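You operate a simulated robot arm through the tools that you are given. There is no shell and no other tool. Be economical: measure what you need, move in short steps, check, and stop when the job is done.

The job below is to be done with a simulated robot arm. You get a single attempt, and the scene is never put back.

JOB
Fit the chuck, open the tap under the dial, pump the tyre to 6 bar and close the tap.

It is judged by the outcome, as a careful person would: the job done as asked, and still so three seconds after it is handed in. It fails if anything else is knocked over, pushed out of place, dropped, spilled or broken.

ROBOT AND FRAMES
A 6-joint arm with a two-finger parallel gripper, fixed in place. Base frame: the origin is at the foot of the arm, x ahead of it, y to its left, z up. Readings come in mm, degrees, newtons and seconds.
With the tool pointing down near the work surface it reaches from about 260 to 740 mm from the base axis. Its first joint turns from -66.0 to 66.0 degrees. Payload 2.45 kg.
The tool frame sits at the grasp point between the pads (the TCP): z along the fingers, y along the line on which they close. The tips reach 24 mm beyond it. Largest opening 68 mm; finger width 17, thickness 10; the body of the gripper, 40 by 70 mm, starts 41 mm behind the TCP.
Orientation is that of the tool frame in the base frame, as a unit quaternion [x, y, z, w]. With the fingers straight down and closing along the base's y, the tool's x points along the base's -x, its y along +y and its z along -z.

CONTROLS
- The arm moves only by the tool move_arm. Its argument "moves" is a list of rows, each a list of 6 numbers: the shift along the base's x, y, z in cm, then the turn, a rotation vector about the base's x, y, z in degrees. In form: [[dx, dy, dz, ax, ay, az], ...]. A call has 1 to 12 rows; each row shifts and turns the commanded pose from where the row before left it. "fingers" is the closure, from 0 (fully open) to 1 (shut), set as the call begins (left out, the last holds). Each row takes 0.2 s and may step no farther than 50 mm and 8.6 degrees from the row before; otherwise, or with a gripper value out of range, the whole call is refused. Where a pose cannot be reached the arm comes as near as it can. A force on the tool above 40 N (or 10 N above the force at the start of the call, whichever is more), or a blocked arm, ends the call early, and 0.2 s more pass. Each finger travels about 108 mm/s and halts on what it meets, pressing with about 25 N; the grip force reading is that of the motor and also rises with nothing between the fingers. The clock runs only during rows and for 0.2 s after the last one: add rows that do not move to give the fingers time. The reply holds the time, the measured pose of the TCP, the force on the tool along the base axes, the opening and the grip force, in the units named above and with some noise, and new pictures: "views" is both (left out), scene, wrist or none.
- Cameras (640 x 400 px; columns grow to the right, rows downward): "scene" is fixed at [168.4, 418.5, 1454.8]; the picture's right is [-0.71, -0.71, 0.00], its down [-0.46, 0.46, -0.76] and it looks along [0.54, -0.54, -0.65] (base axes); focal length 356 px, centre (320, 200). "wrist" rides on the gripper at [84, 11, -75] in the tool frame; the picture's right is [-0.13, 0.99, 0.00], its down [-0.60, -0.08, -0.79] and it looks along [-0.79, -0.10, 0.61] (tool axes); focal length 251 px, centre (320, 200). There is no depth. A picture from a camera that has moved, and an enlarged one, comes with that camera's place and axes in the base frame and with its lens.
- enlarge(camera, box): a new picture of the part [left, top, right, bottom] of that camera's present view, enlarged. The clock stands still meanwhile.
- job_done(): hands the job in; it is judged then, once.

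Go step by step. Nothing tells you positions but the pictures and the camera data: compare them with the known pose of the tool, close in by small moves and look again before you grip or let go. The budget is 120 turns and 170 pictures, counting those below and the enlarged ones. Unless the task says otherwise, let go and move clear before handing in, and close with one line.

The tools are called after "Emit:" by a JSON object that holds its "method" and its "body". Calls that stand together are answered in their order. move_arm: Moves the arm, as the interface text tells. Its arguments: {"type":"object","properties":{"moves":{"type":"array"},"fingers":{"type":"number"},"views":{"type":"string","enum":["both","scene","wrist","none"]}},"required":["moves"]} The other tools are called the same way: enlarge (camera, box) takes an enlarged picture of a part of a camera's view; job_done () hands the job in.

At the start:

```text
time_s: 0.0
eef_pos: [421.0, 38.9, 1157.7]
tcp_rot: [0.0, 1.0, 0.0, 0.0]
ft_force: [0.7, -1.0, 0.5]
finger_gap: 68.0
gripper_force: 0.1
```

scene: 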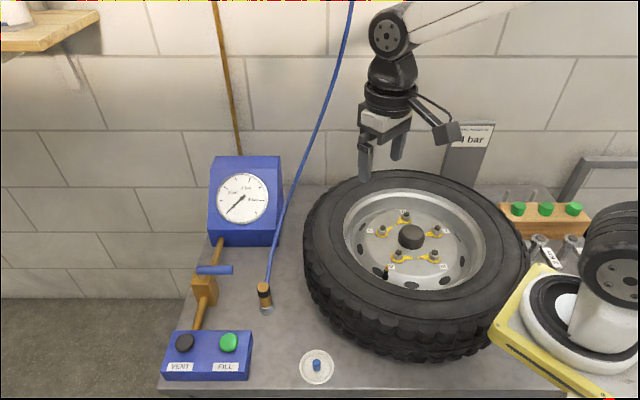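
wrist: 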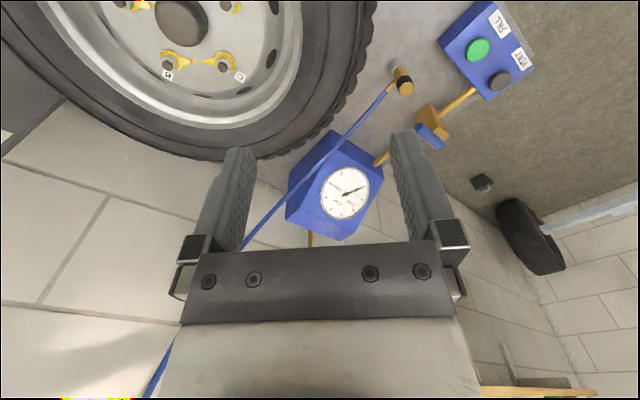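

I see a dial with a pipe and blue tap handle, a VENT/FILL box, a chuck hanging from a blue hose, and a tyre whose valve is probably near the rim. I'll enlarge to look at the details first.

Emit:
{"method": "enlarge", "body": {"camera": "scene", "box": [150, 140, 310, 240]}}

Emit:
{"method": "enlarge", "body": {"camera": "scene", "box": [150, 230, 350, 390]}}

Emit:
{"method": "enlarge", "body": {"camera": "scene", "box": [330, 180, 490, 300]}}

Emit:
{"method": "enlarge", "body": {"camera": "scene", "box": [430, 100, 640, 240]}}

```text
4.00 times, centred on (230, 190) of scene
camera zoom: at [168.4, 418.5, 1454.8], right [-0.71, -0.71, 0.0], down [-0.46, 0.46, -0.76], along [0.54, -0.54, -0.65], focal length 1424 px, centre (680, 240)
```

zoom: 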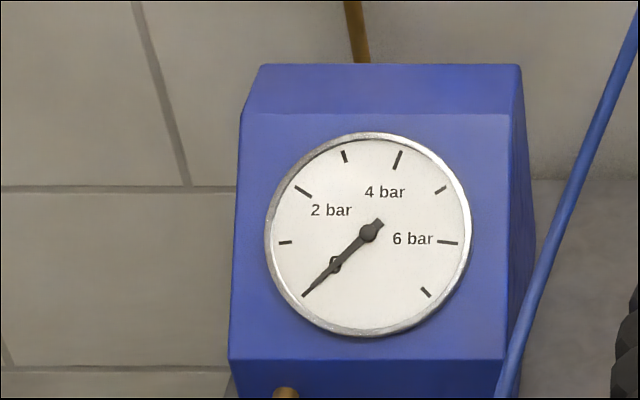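

```text
2.50 times, centred on (250, 310) of scene
camera zoom: at [168.4, 418.5, 1454.8], right [-0.71, -0.71, 0.0], down [-0.46, 0.46, -0.76], along [0.54, -0.54, -0.65], focal length 890 px, centre (495, -75)
```

zoom: 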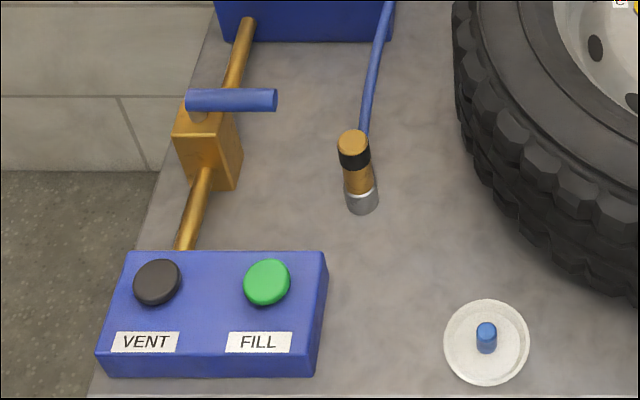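

```text
3.33 times, centred on (410, 240) of scene
camera zoom: at [168.4, 418.5, 1454.8], right [-0.71, -0.71, 0.0], down [-0.46, 0.46, -0.76], along [0.54, -0.54, -0.65], focal length 1187 px, centre (20, 67)
```

zoom: 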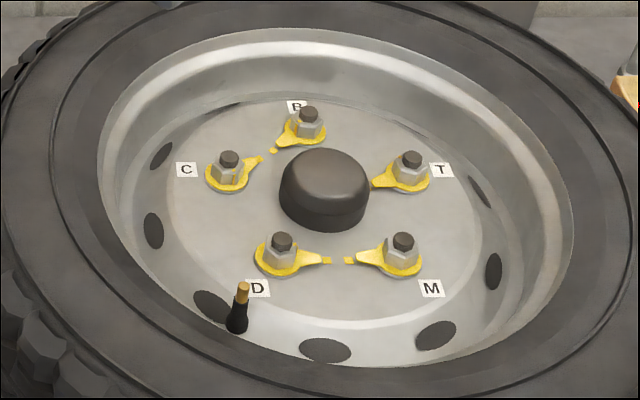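

```text
2.86 times, centred on (535, 170) of scene
camera zoom: at [168.4, 418.5, 1454.8], right [-0.71, -0.71, 0.0], down [-0.46, 0.46, -0.76], along [0.54, -0.54, -0.65], focal length 1018 px, centre (-294, 286)
```

zoom: 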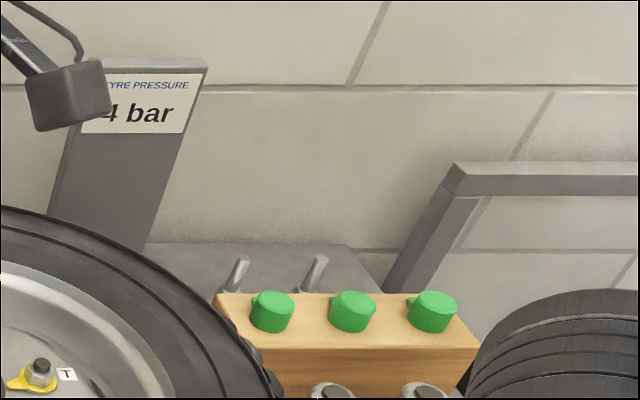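

The chuck stands upright near (578,182), the valve stem is at about (413,-30) by hub stud D, and the tap lever lies across the pipe. I'll back the wrist camera up so I can triangulate the valve.

Emit:
{"method": "move_arm", "body": {"moves": [[-4, 0, 0, 0, 0, 0], [-4, 0, 0, 0, 0, 0], [-2, 0, 0, 0, 0, 0], [0, 0, 0, 0, 0, 0]], "views": "both"}}

```text
time_s: 1.0
eef_pos: [346.5, 44.7, 1146.3]
tcp_rot: [0.0, 1.0, 0.0, -0.001]
ft_force: [0.3, 0.2, -0.6]
finger_gap: 67.8
gripper_force: 0.1
out of reach, approached as far as the arm can: row 2, 3
camera wrist: at [262.2, 53.5, 1220.4], right [0.13, 0.99, 0.0], down [0.61, -0.08, 0.79], along [0.79, -0.1, -0.61], focal length 251 px, centre (320, 200)
```

scene: 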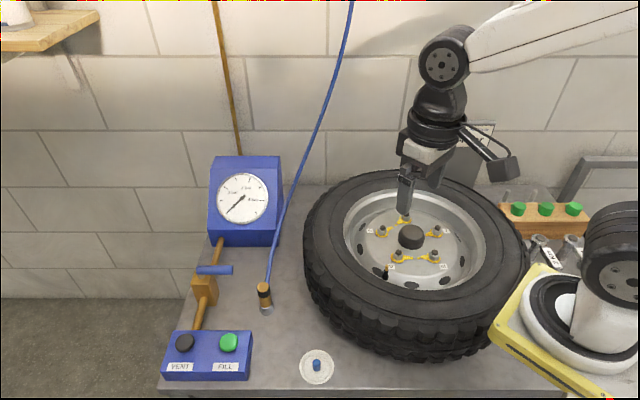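
wrist: 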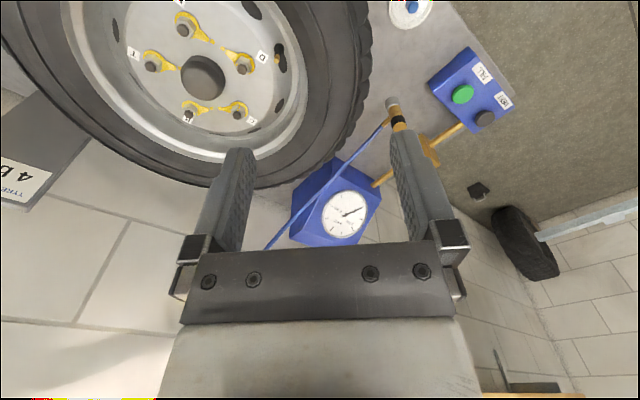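

Emit:
{"method": "enlarge", "body": {"camera": "wrist", "box": [220, 20, 320, 90]}}

Emit:
{"method": "enlarge", "body": {"camera": "wrist", "box": [360, 0, 520, 170]}}

Emit:
{"method": "enlarge", "body": {"camera": "wrist", "box": [0, 120, 100, 220]}}

```text
5.71 times, centred on (270, 55) of wrist
camera zoom: at [262.2, 53.5, 1220.4], right [0.13, 0.99, 0.0], down [0.61, -0.08, 0.79], along [0.79, -0.1, -0.61], focal length 1437 px, centre (606, 1029)
```

zoom: 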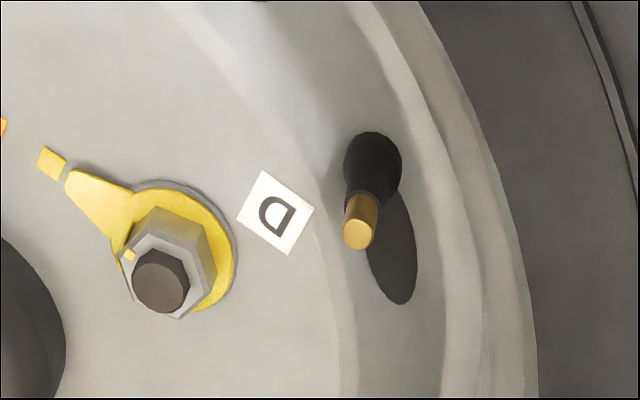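

```text
2.35 times, centred on (440, 85) of wrist
camera zoom: at [262.2, 53.5, 1220.4], right [0.13, 0.99, 0.0], down [0.61, -0.08, 0.79], along [0.79, -0.1, -0.61], focal length 592 px, centre (38, 471)
```

zoom: 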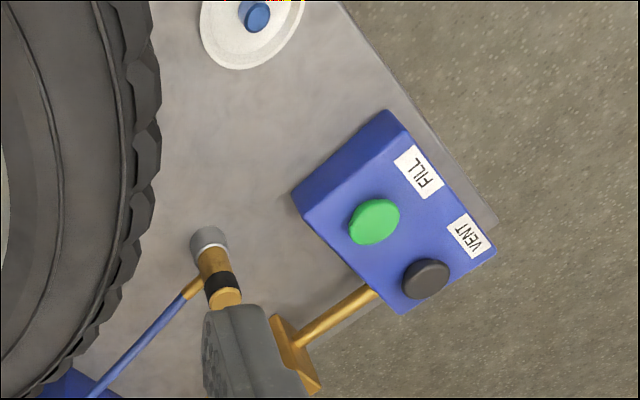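

```text
4.00 times, centred on (50, 170) of wrist
camera zoom: at [262.2, 53.5, 1220.4], right [0.13, 0.99, 0.0], down [0.61, -0.08, 0.79], along [0.79, -0.1, -0.61], focal length 1006 px, centre (1400, 320)
```

zoom: 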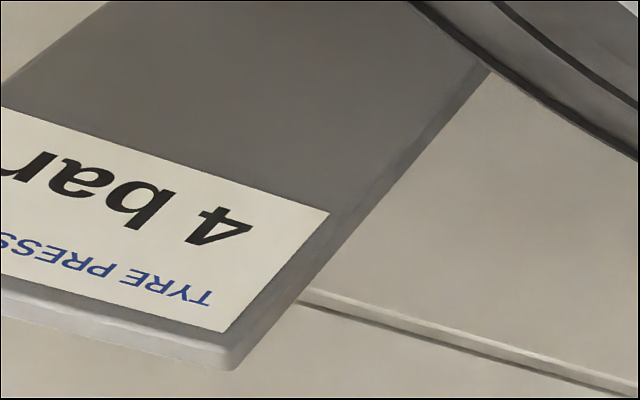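

The valve tip triangulates to about (411,-25,861), with a vertical stem. Next I'll move towards the chuck for a closer look.

Emit:
{"method": "move_arm", "body": {"moves": [[2.6, 2.8, -2.5, 0, 0, 0], [2.7, 2.8, -2.5, 0, 0, 0], [2.7, 2.8, -2.5, 0, 0, 0], [2.7, 2.8, -2.5, 0, 0, 0], [2.7, 2.8, -2.5, 0, 0, 0], [0, 0, -2, 0, 0, 0]]}}

```text
time_s: 2.4
eef_pos: [479.8, 184.9, 1000.1]
tcp_rot: [-0.001, 1.0, 0.0, 0.0]
ft_force: [0.1, 0.1, 0.4]
finger_gap: 68.3
gripper_force: 0.1
camera wrist: at [396.3, 194.0, 1075.5], right [0.13, 0.99, 0.0], down [0.6, -0.08, 0.79], along [0.79, -0.1, -0.61], focal length 251 px, centre (320, 200)
```

scene: 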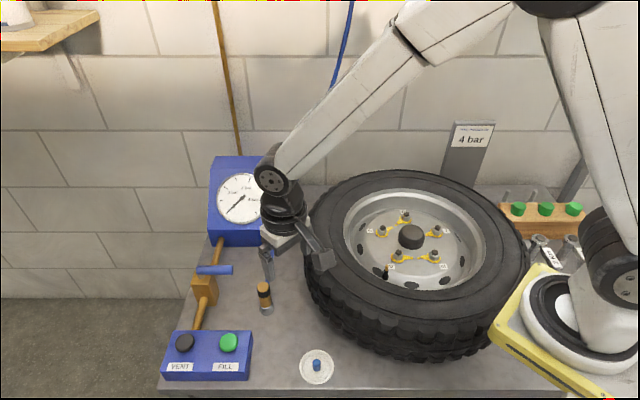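
wrist: 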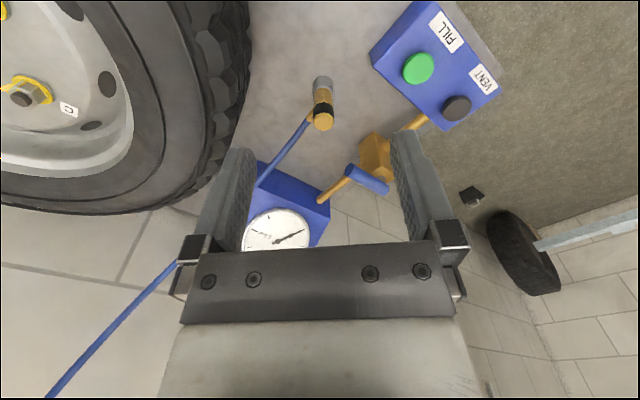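

Emit:
{"method": "enlarge", "body": {"camera": "wrist", "box": [270, 60, 380, 140]}}

Emit:
{"method": "enlarge", "body": {"camera": "scene", "box": [240, 260, 320, 320]}}

Emit:
{"method": "enlarge", "body": {"camera": "wrist", "box": [300, 90, 460, 220]}}

Emit:
{"method": "enlarge", "body": {"camera": "scene", "box": [160, 220, 260, 320]}}

```text
5.00 times, centred on (325, 100) of wrist
camera zoom: at [396.3, 194.0, 1075.5], right [0.13, 0.99, 0.0], down [0.6, -0.08, 0.79], along [0.79, -0.1, -0.61], focal length 1257 px, centre (295, 700)
```

zoom: 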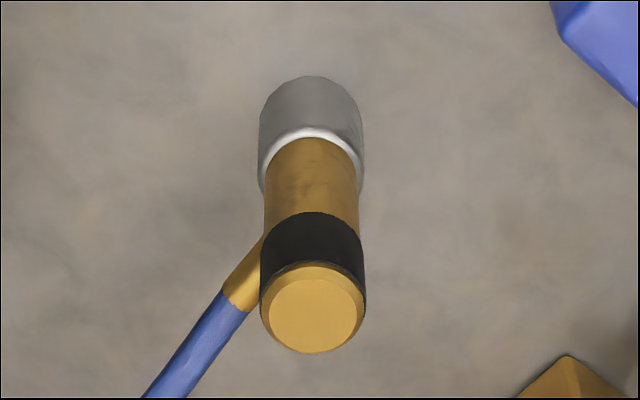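

```text
6.67 times, centred on (280, 290) of scene
camera zoom: at [168.4, 418.5, 1454.8], right [-0.71, -0.71, 0.0], down [-0.46, 0.46, -0.76], along [0.54, -0.54, -0.65], focal length 2374 px, centre (587, -400)
```

zoom: 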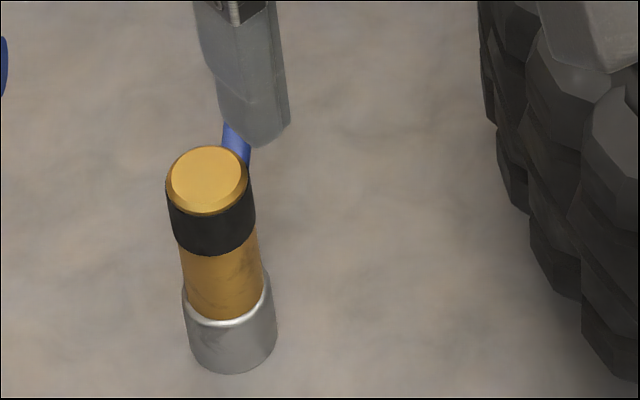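

```text
3.08 times, centred on (380, 155) of wrist
camera zoom: at [396.3, 194.0, 1075.5], right [0.13, 0.99, 0.0], down [0.6, -0.08, 0.79], along [0.79, -0.1, -0.61], focal length 774 px, centre (135, 338)
```

zoom: 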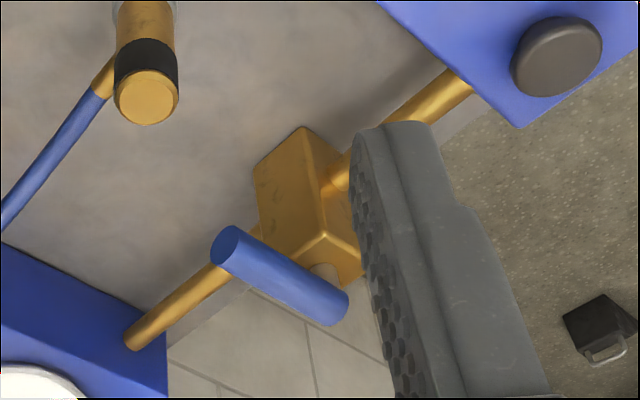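

```text
4.00 times, centred on (210, 270) of scene
camera zoom: at [168.4, 418.5, 1454.8], right [-0.71, -0.71, 0.0], down [-0.46, 0.46, -0.76], along [0.54, -0.54, -0.65], focal length 1424 px, centre (760, -80)
```

zoom: 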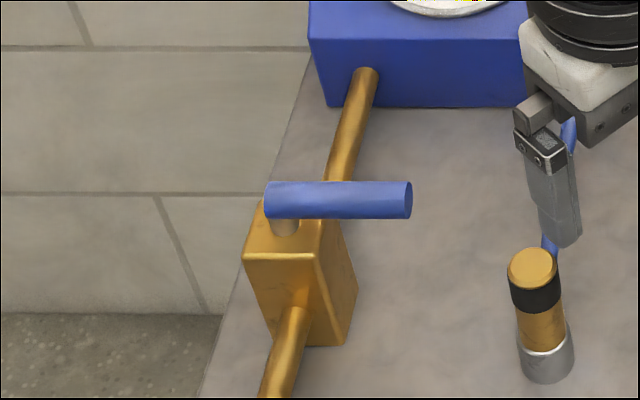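

The chuck is a roughly 25 mm brass cylinder seated in a silver cup. Its top is near (588.5,174.6,805) and the hose leaves towards +x/-y. I'll rotate so the fingers close across the hose direction and hover above it.

Emit:
{"method": "move_arm", "body": {"moves": [[2.2, -0.2, -2, 0, 0, -8], [2.2, -0.2, -2, 0, 0, -8], [2.2, -0.2, -2, 0, 0, -8], [2.1, -0.2, -2, 0, 0, -8], [2.17, -0.23, -2, 0, 0, -8], [0, 0, 0, 0, 0, 0]]}}

```text
time_s: 3.8
eef_pos: [590.7, 173.6, 899.2]
tcp_rot: [0.344, 0.939, 0.0, 0.0]
ft_force: [0.5, 0.9, 0.2]
finger_gap: 67.9
gripper_force: 0.1
camera wrist: at [532.6, 234.1, 974.4], right [0.74, 0.67, 0.0], down [0.41, -0.45, 0.79], along [0.53, -0.59, -0.61], focal length 251 px, centre (320, 200)
```

scene: 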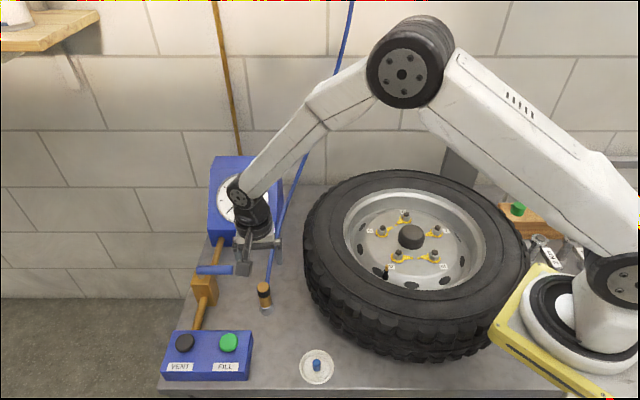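
wrist: 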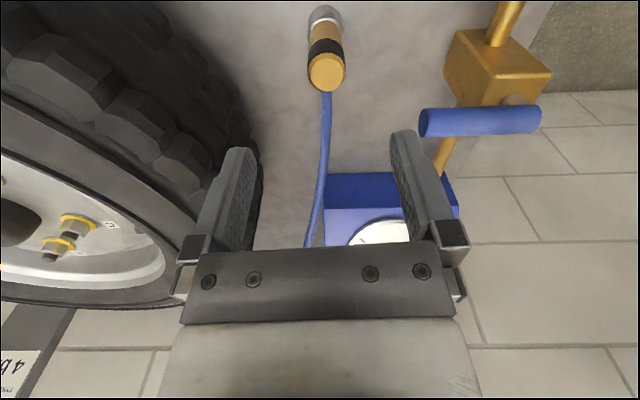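

The hose runs between the fingers, so the approach is clear. I'll descend part of the way and check alignment.

Emit:
{"method": "move_arm", "body": {"moves": [[-0.22, 0.2, -3.5, 0, 0, 0], [0, 0, -3, 0, 0, 0], [0, 0, 0, 0, 0, 0]]}}

```text
time_s: 4.6
eef_pos: [587.9, 174.2, 835.8]
tcp_rot: [0.342, 0.94, 0.0, 0.0]
ft_force: [0.8, 0.1, -0.1]
finger_gap: 68.1
gripper_force: 0.0
camera wrist: at [529.9, 235.4, 910.4], right [0.74, 0.68, 0.0], down [0.41, -0.45, 0.79], along [0.54, -0.58, -0.61], focal length 251 px, centre (320, 200)
```

scene: 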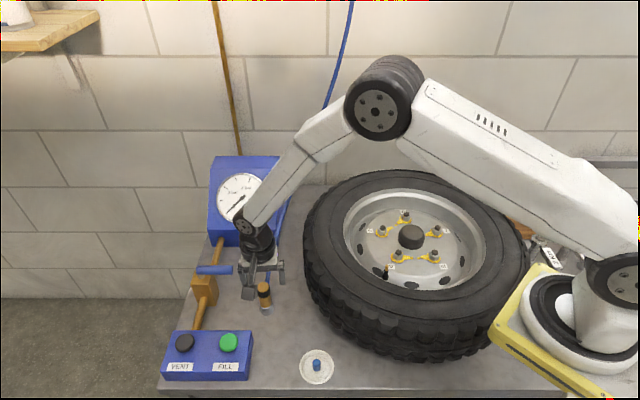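
wrist: 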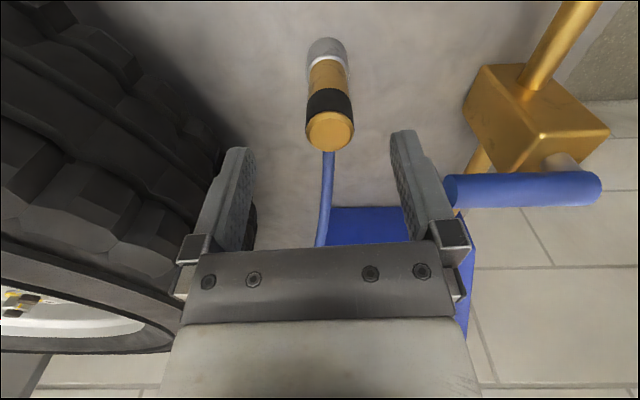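

Alignment is within a few mm. I'll nudge slightly, descend to grip height and look again.

Emit:
{"method": "move_arm", "body": {"moves": [[0, 0.3, -2.5, 0, 0, 0], [0, 0, -2.2, 0, 0, 0], [0, 0, 0, 0, 0, 0]]}}

Emit:
{"method": "enlarge", "body": {"camera": "scene", "box": [220, 240, 320, 320]}}

```text
time_s: 5.4
eef_pos: [588.7, 178.7, 789.7]
tcp_rot: [0.342, 0.94, 0.0, 0.0]
ft_force: [-0.8, -0.4, 0.0]
finger_gap: 68.0
gripper_force: 0.0
camera wrist: at [529.5, 239.0, 863.0], right [0.74, 0.68, 0.0], down [0.41, -0.45, 0.79], along [0.54, -0.58, -0.61], focal length 251 px, centre (320, 200)
```

scene: 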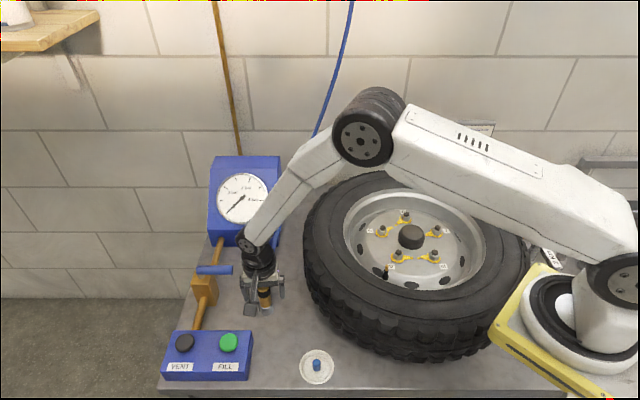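
wrist: 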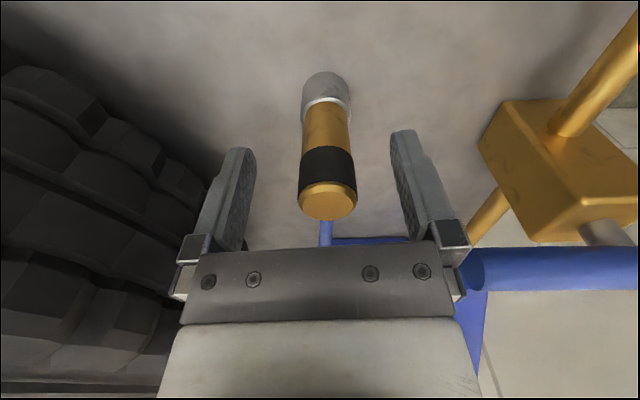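

```text
5.00 times, centred on (270, 280) of scene
camera zoom: at [168.4, 418.5, 1454.8], right [-0.71, -0.71, 0.0], down [-0.46, 0.46, -0.76], along [0.54, -0.54, -0.65], focal length 1780 px, centre (570, -200)
```

zoom: 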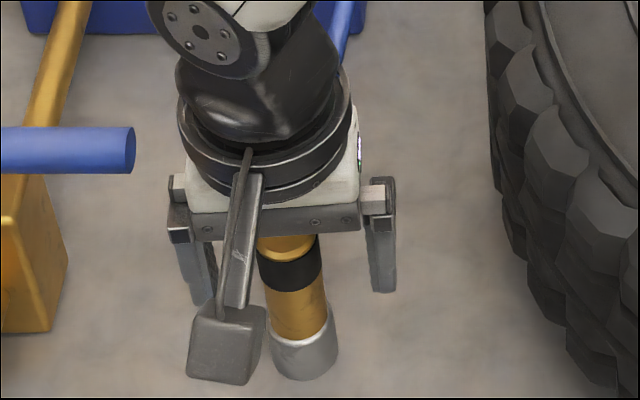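

The chuck sits about 7 mm toward the camera side of the grasp point. I'll shift by that amount and close.

Emit:
{"method": "move_arm", "body": {"moves": [[-0.5, 0.4, -0.2, 0, 0, 0], [0, 0, 0, 0, 0, 0]], "views": "wrist"}}

Emit:
{"method": "move_arm", "body": {"moves": [[0, 0, 0, 0, 0, 0], [0, 0, 0, 0, 0, 0], [0, 0, 0, 0, 0, 0]], "fingers": 1}}

```text
time_s: 6.0
eef_pos: [582.3, 183.1, 786.0]
tcp_rot: [0.342, 0.94, 0.0, 0.0]
ft_force: [-1.1, -0.6, -0.5]
finger_gap: 68.2
gripper_force: 0.1
camera wrist: at [524.5, 243.1, 860.9], right [0.74, 0.68, 0.0], down [0.41, -0.45, 0.79], along [0.54, -0.58, -0.61], focal length 251 px, centre (320, 200)
```

wrist: 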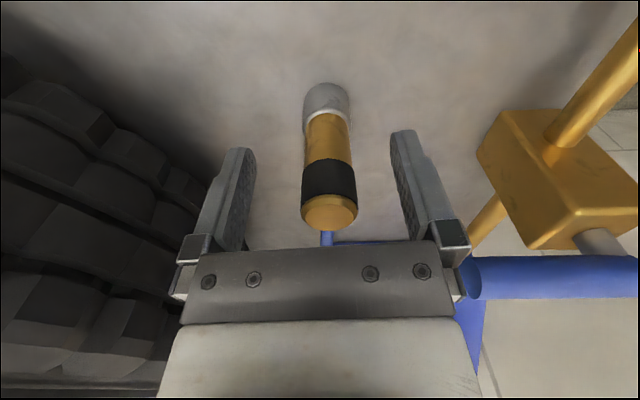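

```text
time_s: 6.8
eef_pos: [581.7, 184.1, 785.7]
tcp_rot: [0.342, 0.94, -0.001, -0.001]
ft_force: [-16.2, 19.4, 11.9]
finger_gap: 0.0
gripper_force: 23.8
camera wrist: at [523.3, 244.6, 861.6], right [0.74, 0.68, 0.0], down [0.41, -0.45, 0.79], along [0.54, -0.58, -0.61], focal length 251 px, centre (320, 200)
```

scene: 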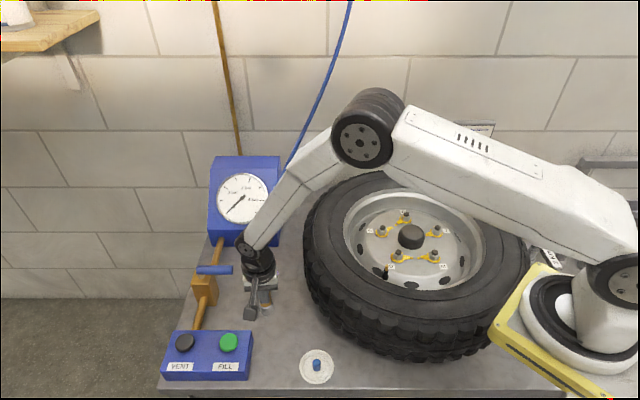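
wrist: 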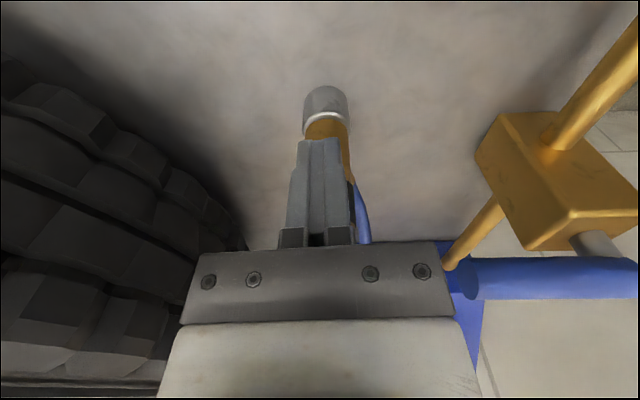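

The fingers closed on the near side of the chuck, so my shift went the wrong way and the first estimate (588,175) was right. I'll open again and look.

Emit:
{"method": "move_arm", "body": {"moves": [[0, 0, 0, 0, 0, 0], [0, 0, 0, 0, 0, 0], [0, 0, 0, 0, 0, 0]], "fingers": 0}}

Emit:
{"method": "enlarge", "body": {"camera": "wrist", "box": [220, 60, 440, 260]}}

Emit:
{"method": "enlarge", "body": {"camera": "scene", "box": [220, 240, 320, 320]}}

```text
time_s: 7.6
eef_pos: [583.6, 182.2, 785.7]
tcp_rot: [0.343, 0.939, 0.0, 0.0]
ft_force: [0.1, 0.1, -0.7]
finger_gap: 68.1
gripper_force: 0.0
camera wrist: at [524.8, 242.7, 860.9], right [0.74, 0.68, 0.0], down [0.41, -0.45, 0.79], along [0.54, -0.58, -0.61], focal length 251 px, centre (320, 200)
```

scene: 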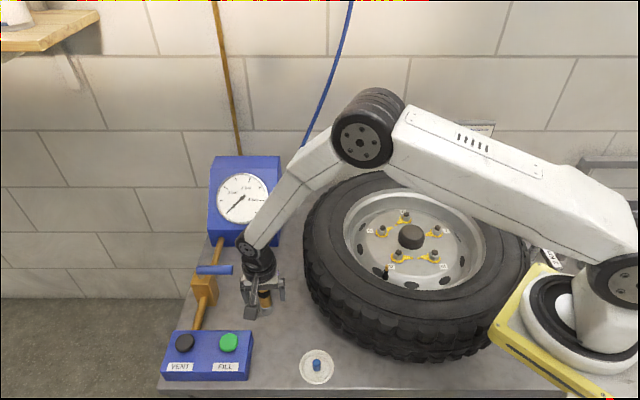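
wrist: 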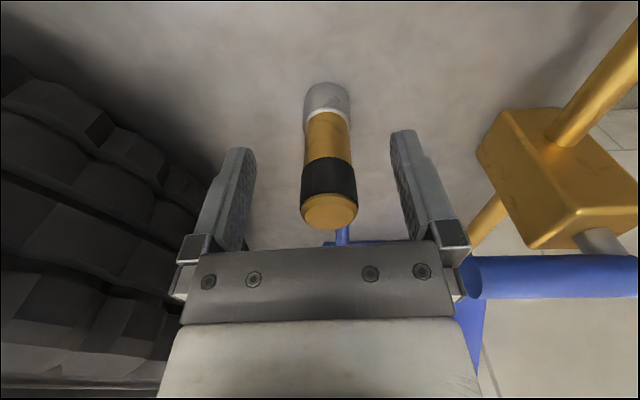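

```text
2.00 times, centred on (330, 160) of wrist
camera zoom: at [524.8, 242.7, 860.9], right [0.74, 0.68, 0.0], down [0.41, -0.45, 0.79], along [0.54, -0.58, -0.61], focal length 503 px, centre (300, 280)
```

zoom: 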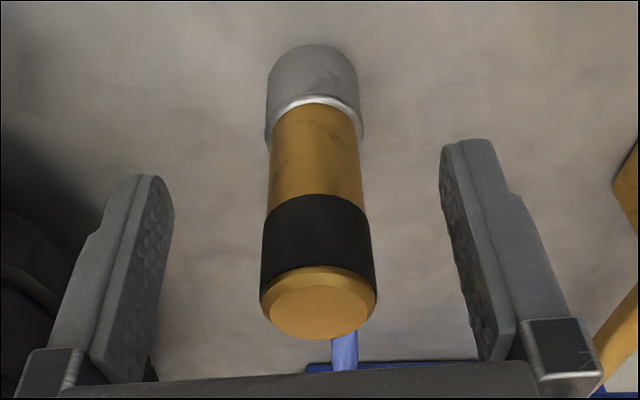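

```text
5.00 times, centred on (270, 280) of scene
camera zoom: at [168.5, 418.5, 1454.8], right [-0.71, -0.71, 0.0], down [-0.46, 0.46, -0.76], along [0.54, -0.54, -0.65], focal length 1780 px, centre (570, -200)
```

zoom: 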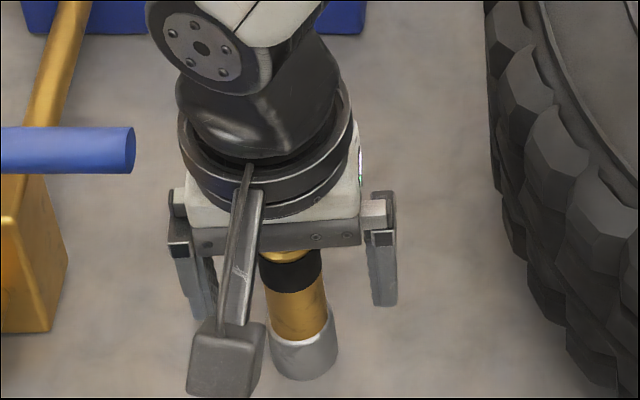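

My triangulation was ill-conditioned along the line of sight. Combined with the contact, the chuck axis should be near (597,171) with its top at about z 793, so I'll shift that way with the fingers open.

Emit:
{"method": "move_arm", "body": {"moves": [[0.7, -0.58, 0, 0, 0, 0], [0.6, -0.5, 0, 0, 0, 0], [0, 0, 0, 0, 0, 0]]}}

Emit:
{"method": "enlarge", "body": {"camera": "wrist", "box": [220, 60, 440, 260]}}

Emit:
{"method": "enlarge", "body": {"camera": "scene", "box": [220, 240, 320, 320]}}

```text
time_s: 8.4
eef_pos: [595.4, 171.7, 787.4]
tcp_rot: [0.342, 0.94, 0.001, 0.0]
ft_force: [0.2, 0.2, -0.1]
finger_gap: 68.2
gripper_force: 0.1
camera wrist: at [537.7, 231.7, 861.1], right [0.74, 0.68, 0.0], down [0.41, -0.45, 0.79], along [0.54, -0.58, -0.61], focal length 251 px, centre (320, 200)
```

scene: 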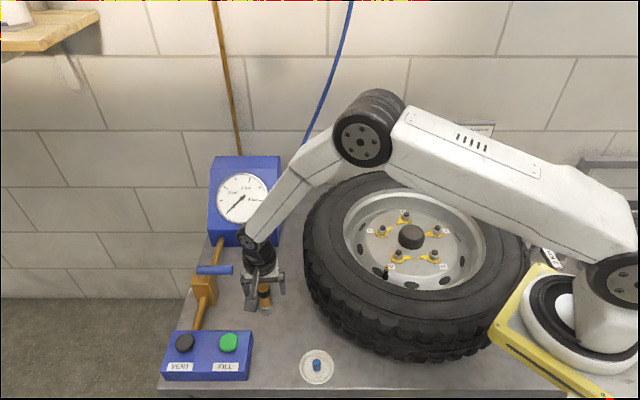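
wrist: 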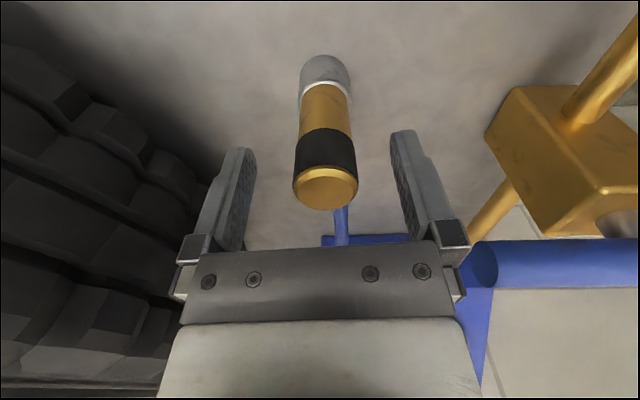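

```text
2.00 times, centred on (330, 160) of wrist
camera zoom: at [537.7, 231.7, 861.1], right [0.74, 0.68, 0.0], down [0.41, -0.45, 0.79], along [0.54, -0.58, -0.61], focal length 503 px, centre (300, 280)
```

zoom: 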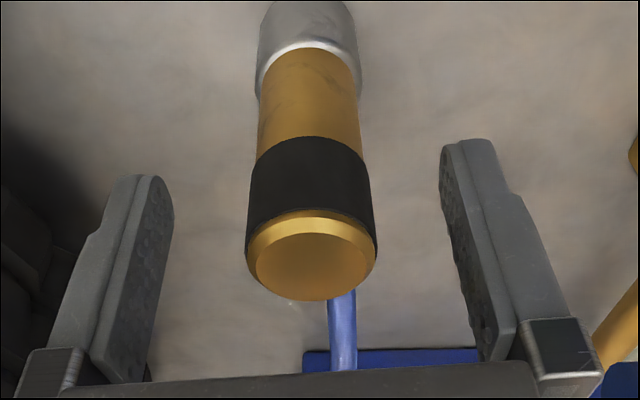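

```text
5.00 times, centred on (270, 280) of scene
camera zoom: at [168.4, 418.5, 1454.8], right [-0.71, -0.71, 0.0], down [-0.46, 0.46, -0.76], along [0.54, -0.54, -0.65], focal length 1780 px, centre (570, -200)
```

zoom: 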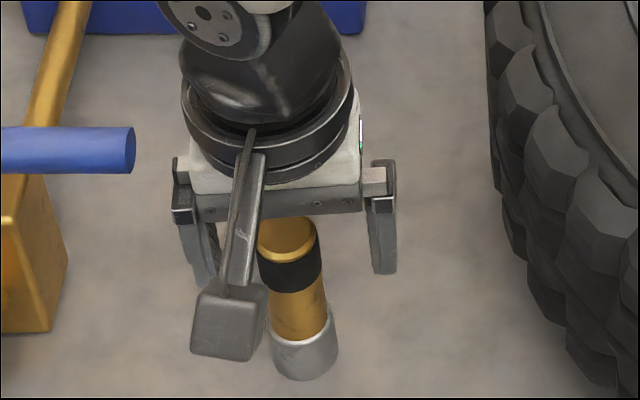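

From the parallax, the chuck is about 31 mm in diameter with its axis near (604,168) and its top at about z 787. I'll shift about 9 mm more and lower.

Emit:
{"method": "move_arm", "body": {"moves": [[0.85, -0.35, 0, 0, 0, 0], [0, 0, -1.3, 0, 0, 0], [0, 0, 0, 0, 0, 0]]}}

Emit:
{"method": "enlarge", "body": {"camera": "wrist", "box": [220, 60, 440, 260]}}

Emit:
{"method": "enlarge", "body": {"camera": "scene", "box": [220, 240, 320, 320]}}

```text
time_s: 9.2
eef_pos: [604.7, 168.1, 773.2]
tcp_rot: [0.341, 0.94, 0.0, 0.001]
ft_force: [0.0, 0.9, -0.3]
finger_gap: 68.3
gripper_force: 0.1
camera wrist: at [546.5, 228.3, 848.0], right [0.74, 0.68, 0.0], down [0.41, -0.45, 0.79], along [0.54, -0.58, -0.61], focal length 251 px, centre (320, 200)
```

scene: 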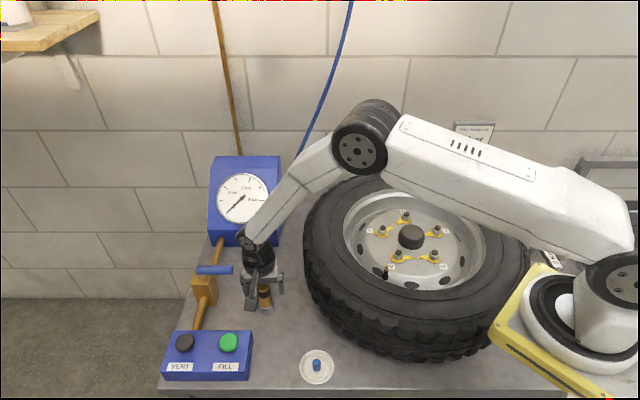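
wrist: 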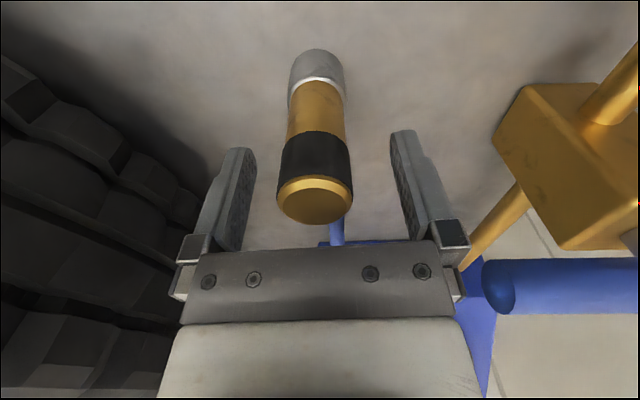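

```text
2.00 times, centred on (330, 160) of wrist
camera zoom: at [546.5, 228.3, 848.0], right [0.74, 0.68, 0.0], down [0.41, -0.45, 0.79], along [0.54, -0.58, -0.61], focal length 503 px, centre (300, 280)
```

zoom: 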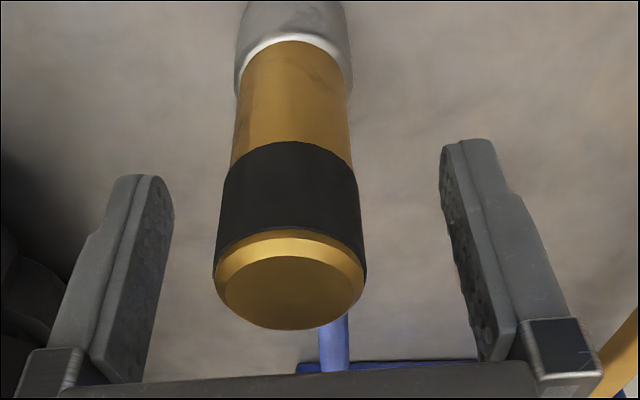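

```text
5.00 times, centred on (270, 280) of scene
camera zoom: at [168.4, 418.5, 1454.8], right [-0.71, -0.71, 0.0], down [-0.46, 0.46, -0.76], along [0.54, -0.54, -0.65], focal length 1780 px, centre (570, -200)
```

zoom: 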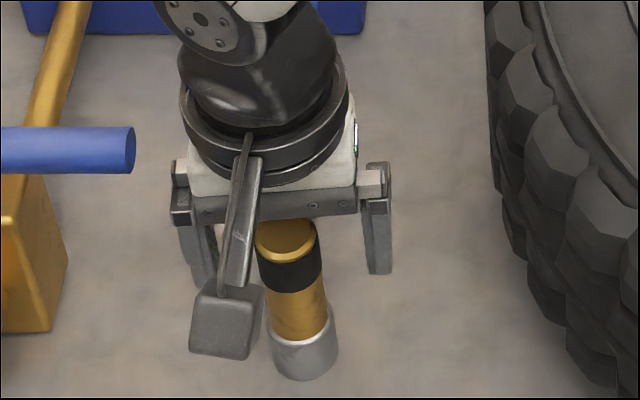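

The fingers are now slightly past the axis, and contact plus parallax both put it near (598.5,170). I'll correct and close gently.

Emit:
{"method": "move_arm", "body": {"moves": [[-0.6, 0.15, 0, 0, 0, 0], [0, 0, 0, 0, 0, 0]], "views": "none"}}

Emit:
{"method": "move_arm", "body": {"moves": [[0, 0, 0, 0, 0, 0], [0, 0, 0, 0, 0, 0], [0, 0, 0, 0, 0, 0]], "fingers": 1}}

```text
time_s: 9.8
eef_pos: [598.5, 169.7, 773.2]
tcp_rot: [0.342, 0.94, 0.0, 0.0]
ft_force: [0.1, 0.3, 0.4]
finger_gap: 68.2
gripper_force: 0.1
```

```text
time_s: 10.6
eef_pos: [600.1, 170.5, 773.7]
tcp_rot: [0.342, 0.94, 0.0, 0.001]
ft_force: [5.9, 5.1, 0.3]
finger_gap: 26.6
gripper_force: 24.5
camera wrist: at [541.1, 230.4, 848.5], right [0.74, 0.68, 0.0], down [0.41, -0.45, 0.79], along [0.54, -0.58, -0.61], focal length 251 px, centre (320, 200)
```

scene: 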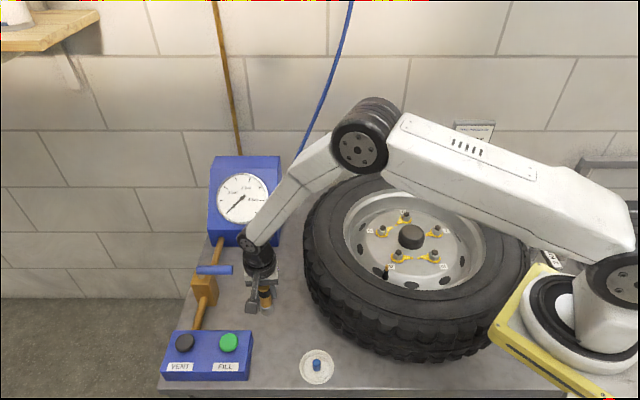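
wrist: 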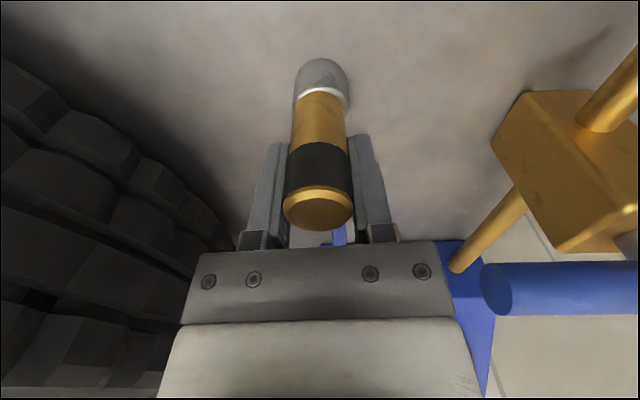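

The chuck is gripped with a 26.6 mm gap. I'll lift it straight up out of the cup.

Emit:
{"method": "move_arm", "body": {"moves": [[0, 0, 2, 0, 0, 0], [0, 0, 3, 0, 0, 0], [0, 0, 4, 0, 0, 0], [0, 0, 4, 0, 0, 0], [0, 0, 0, 0, 0, 0]]}}

Emit:
{"method": "enlarge", "body": {"camera": "scene", "box": [220, 200, 320, 320]}}

Emit:
{"method": "enlarge", "body": {"camera": "wrist", "box": [220, 40, 440, 260]}}

```text
time_s: 11.8
eef_pos: [599.7, 167.3, 903.6]
tcp_rot: [0.342, 0.94, -0.001, -0.001]
ft_force: [-0.1, 0.0, -2.1]
finger_gap: 26.4
gripper_force: 25.2
camera wrist: at [540.5, 229.0, 978.0], right [0.74, 0.68, 0.0], down [0.41, -0.45, 0.79], along [0.54, -0.58, -0.61], focal length 251 px, centre (320, 200)
```

scene: 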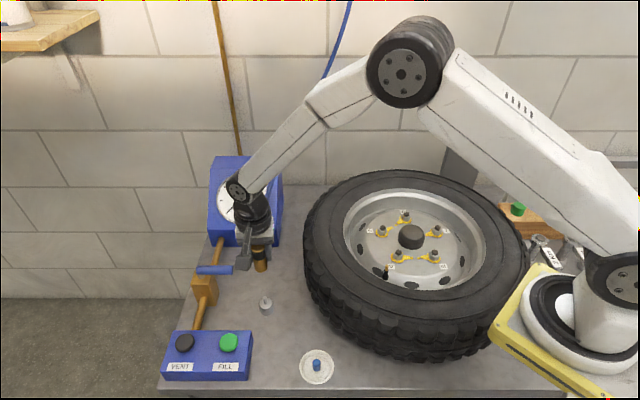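
wrist: 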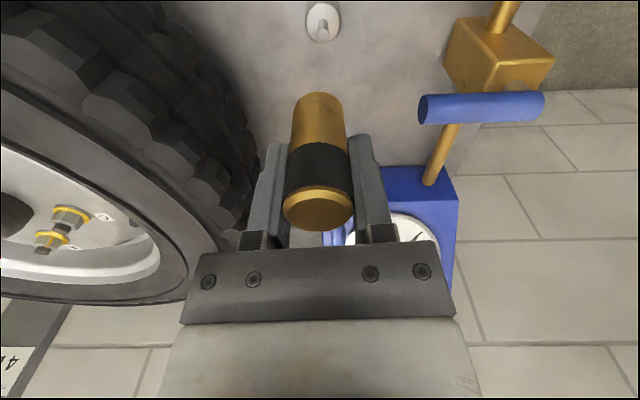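

```text
3.33 times, centred on (270, 260) of scene
camera zoom: at [168.5, 418.5, 1454.8], right [-0.71, -0.71, 0.0], down [-0.46, 0.46, -0.76], along [0.54, -0.54, -0.65], focal length 1187 px, centre (487, 0)
```

zoom: 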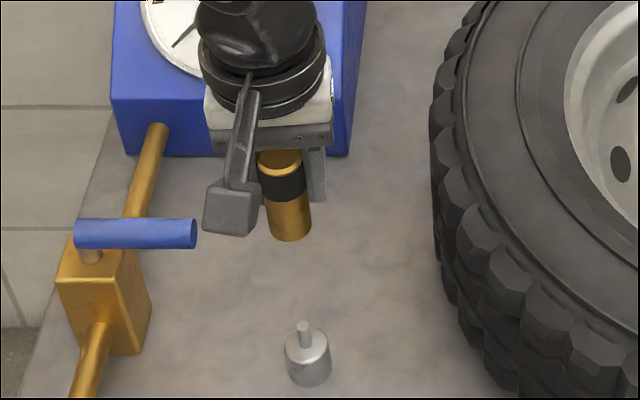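

```text
1.82 times, centred on (330, 150) of wrist
camera zoom: at [540.5, 229.0, 978.0], right [0.74, 0.68, 0.0], down [0.41, -0.45, 0.79], along [0.54, -0.58, -0.61], focal length 457 px, centre (302, 291)
```

zoom: 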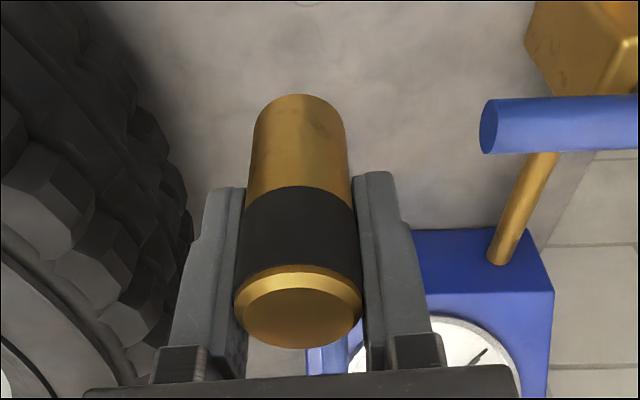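

The chuck is out and hangs vertically, and its holder turns out to be a peg. Now I'll raise it and carry it over the valve, turning the grip so the fingers sit tangential to the rim.

Emit:
{"method": "move_arm", "body": {"moves": [[0, 0, 4.5, 0, 0, 0], [-0.5, -0.5, 4.5, 0, 0, 0], [-2.6, -2.8, 0.7, 0, 0, -6.5], [-2.6, -2.8, 0, 0, 0, -6.5], [-2.6, -2.8, 0, 0, 0, -6.5], [-2.6, -2.8, 0, 0, 0, -6.5], [-2.6, -2.8, 0, 0, 0, -6.5], [-2.6, -2.8, 0, 0, 0, -6.5], [-2.6, -2.7, 0, 0, 0, -6], [0, 0, 0, 0, 0, 0]]}}

Emit:
{"method": "enlarge", "body": {"camera": "wrist", "box": [220, 0, 440, 160]}}

Emit:
{"method": "enlarge", "body": {"camera": "scene", "box": [320, 180, 460, 300]}}

```text
time_s: 14.0
eef_pos: [412.1, -31.3, 1000.6]
tcp_rot: [0.676, 0.737, -0.001, 0.0]
ft_force: [-0.2, -0.4, -1.5]
finger_gap: 26.6
gripper_force: 25.3
camera wrist: at [414.3, 52.2, 1074.9], right [1.0, -0.04, 0.0], down [-0.03, -0.61, 0.79], along [-0.04, -0.79, -0.61], focal length 251 px, centre (320, 200)
```

scene: 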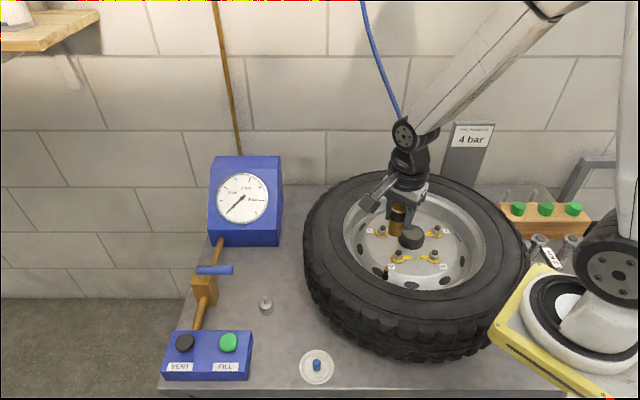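
wrist: 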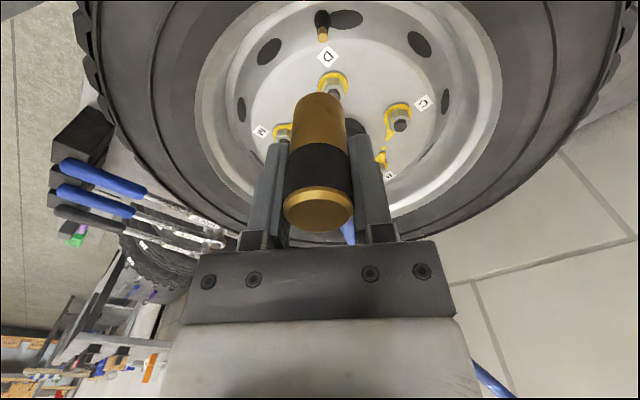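

```text
2.50 times, centred on (330, 80) of wrist
camera zoom: at [414.3, 52.2, 1074.9], right [1.0, -0.04, 0.0], down [-0.03, -0.61, 0.79], along [-0.04, -0.79, -0.61], focal length 629 px, centre (295, 500)
```

zoom: 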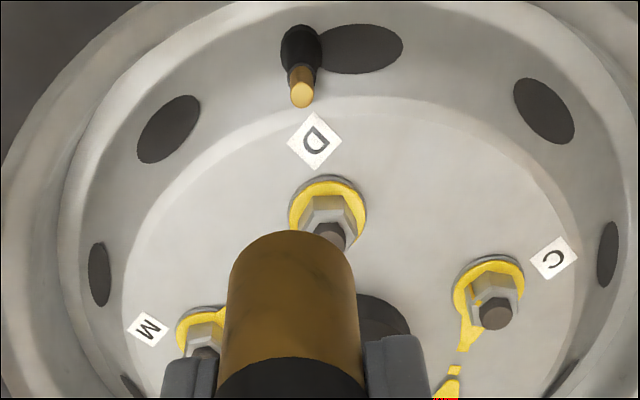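

```text
3.33 times, centred on (390, 240) of scene
camera zoom: at [168.5, 418.5, 1454.8], right [-0.71, -0.71, 0.0], down [-0.46, 0.46, -0.76], along [0.54, -0.54, -0.65], focal length 1187 px, centre (87, 67)
```

zoom: 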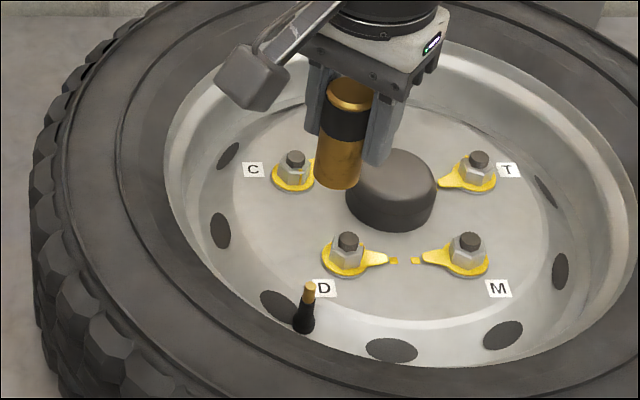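

The valve tip triangulates consistently to (412,-25,861) from three views. I'll descend until the chuck mouth is about 20 mm above it and check alignment.

Emit:
{"method": "move_arm", "body": {"moves": [[0, 0, -4, 0, 0, 0], [0, -0.1, -3.5, 0, 0, 0], [0, 0, 0, 0, 0, 0], [0, 0, 0, 0, 0, 0]]}}

Emit:
{"method": "enlarge", "body": {"camera": "wrist", "box": [220, 20, 440, 180]}}

Emit:
{"method": "enlarge", "body": {"camera": "scene", "box": [340, 210, 440, 290]}}

```text
time_s: 15.0
eef_pos: [411.5, -31.6, 924.9]
tcp_rot: [0.676, 0.737, 0.001, -0.001]
ft_force: [0.1, -0.6, -1.8]
finger_gap: 27.0
gripper_force: 24.9
camera wrist: at [414.5, 51.5, 999.9], right [1.0, -0.04, 0.0], down [-0.03, -0.61, 0.79], along [-0.03, -0.79, -0.61], focal length 251 px, centre (320, 200)
```

scene: 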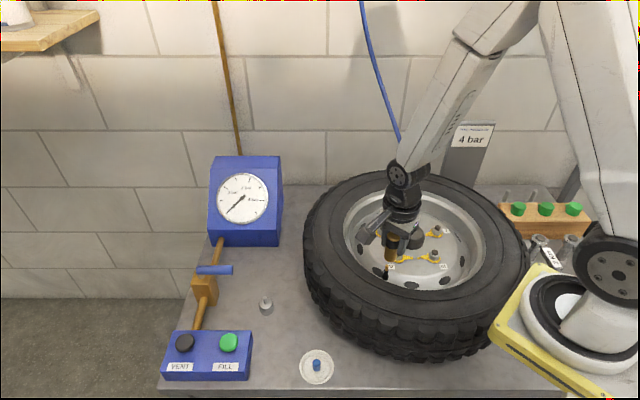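
wrist: 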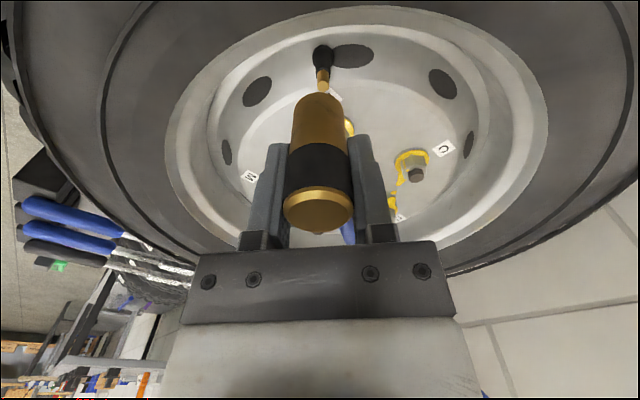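

```text
2.50 times, centred on (330, 100) of wrist
camera zoom: at [414.5, 51.5, 999.9], right [1.0, -0.04, 0.0], down [-0.03, -0.61, 0.79], along [-0.03, -0.79, -0.61], focal length 629 px, centre (295, 450)
```

zoom: 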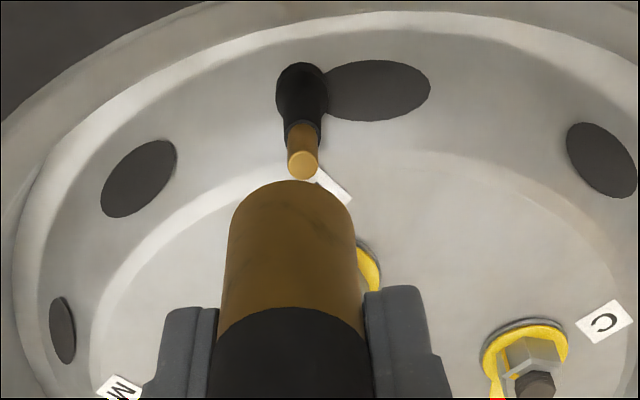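

```text
5.00 times, centred on (390, 250) of scene
camera zoom: at [168.5, 418.5, 1454.8], right [-0.71, -0.71, 0.0], down [-0.46, 0.46, -0.76], along [0.54, -0.54, -0.65], focal length 1780 px, centre (-30, -50)
```

zoom: 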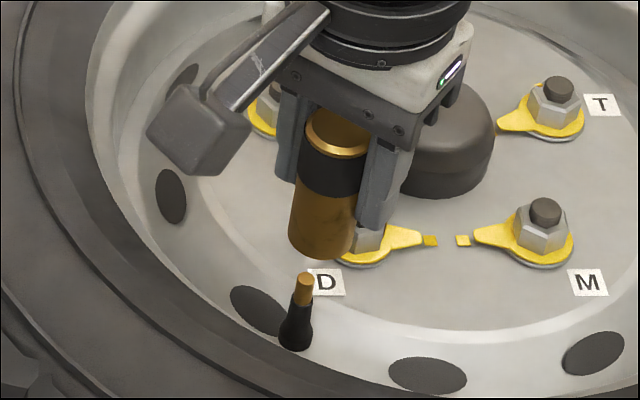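

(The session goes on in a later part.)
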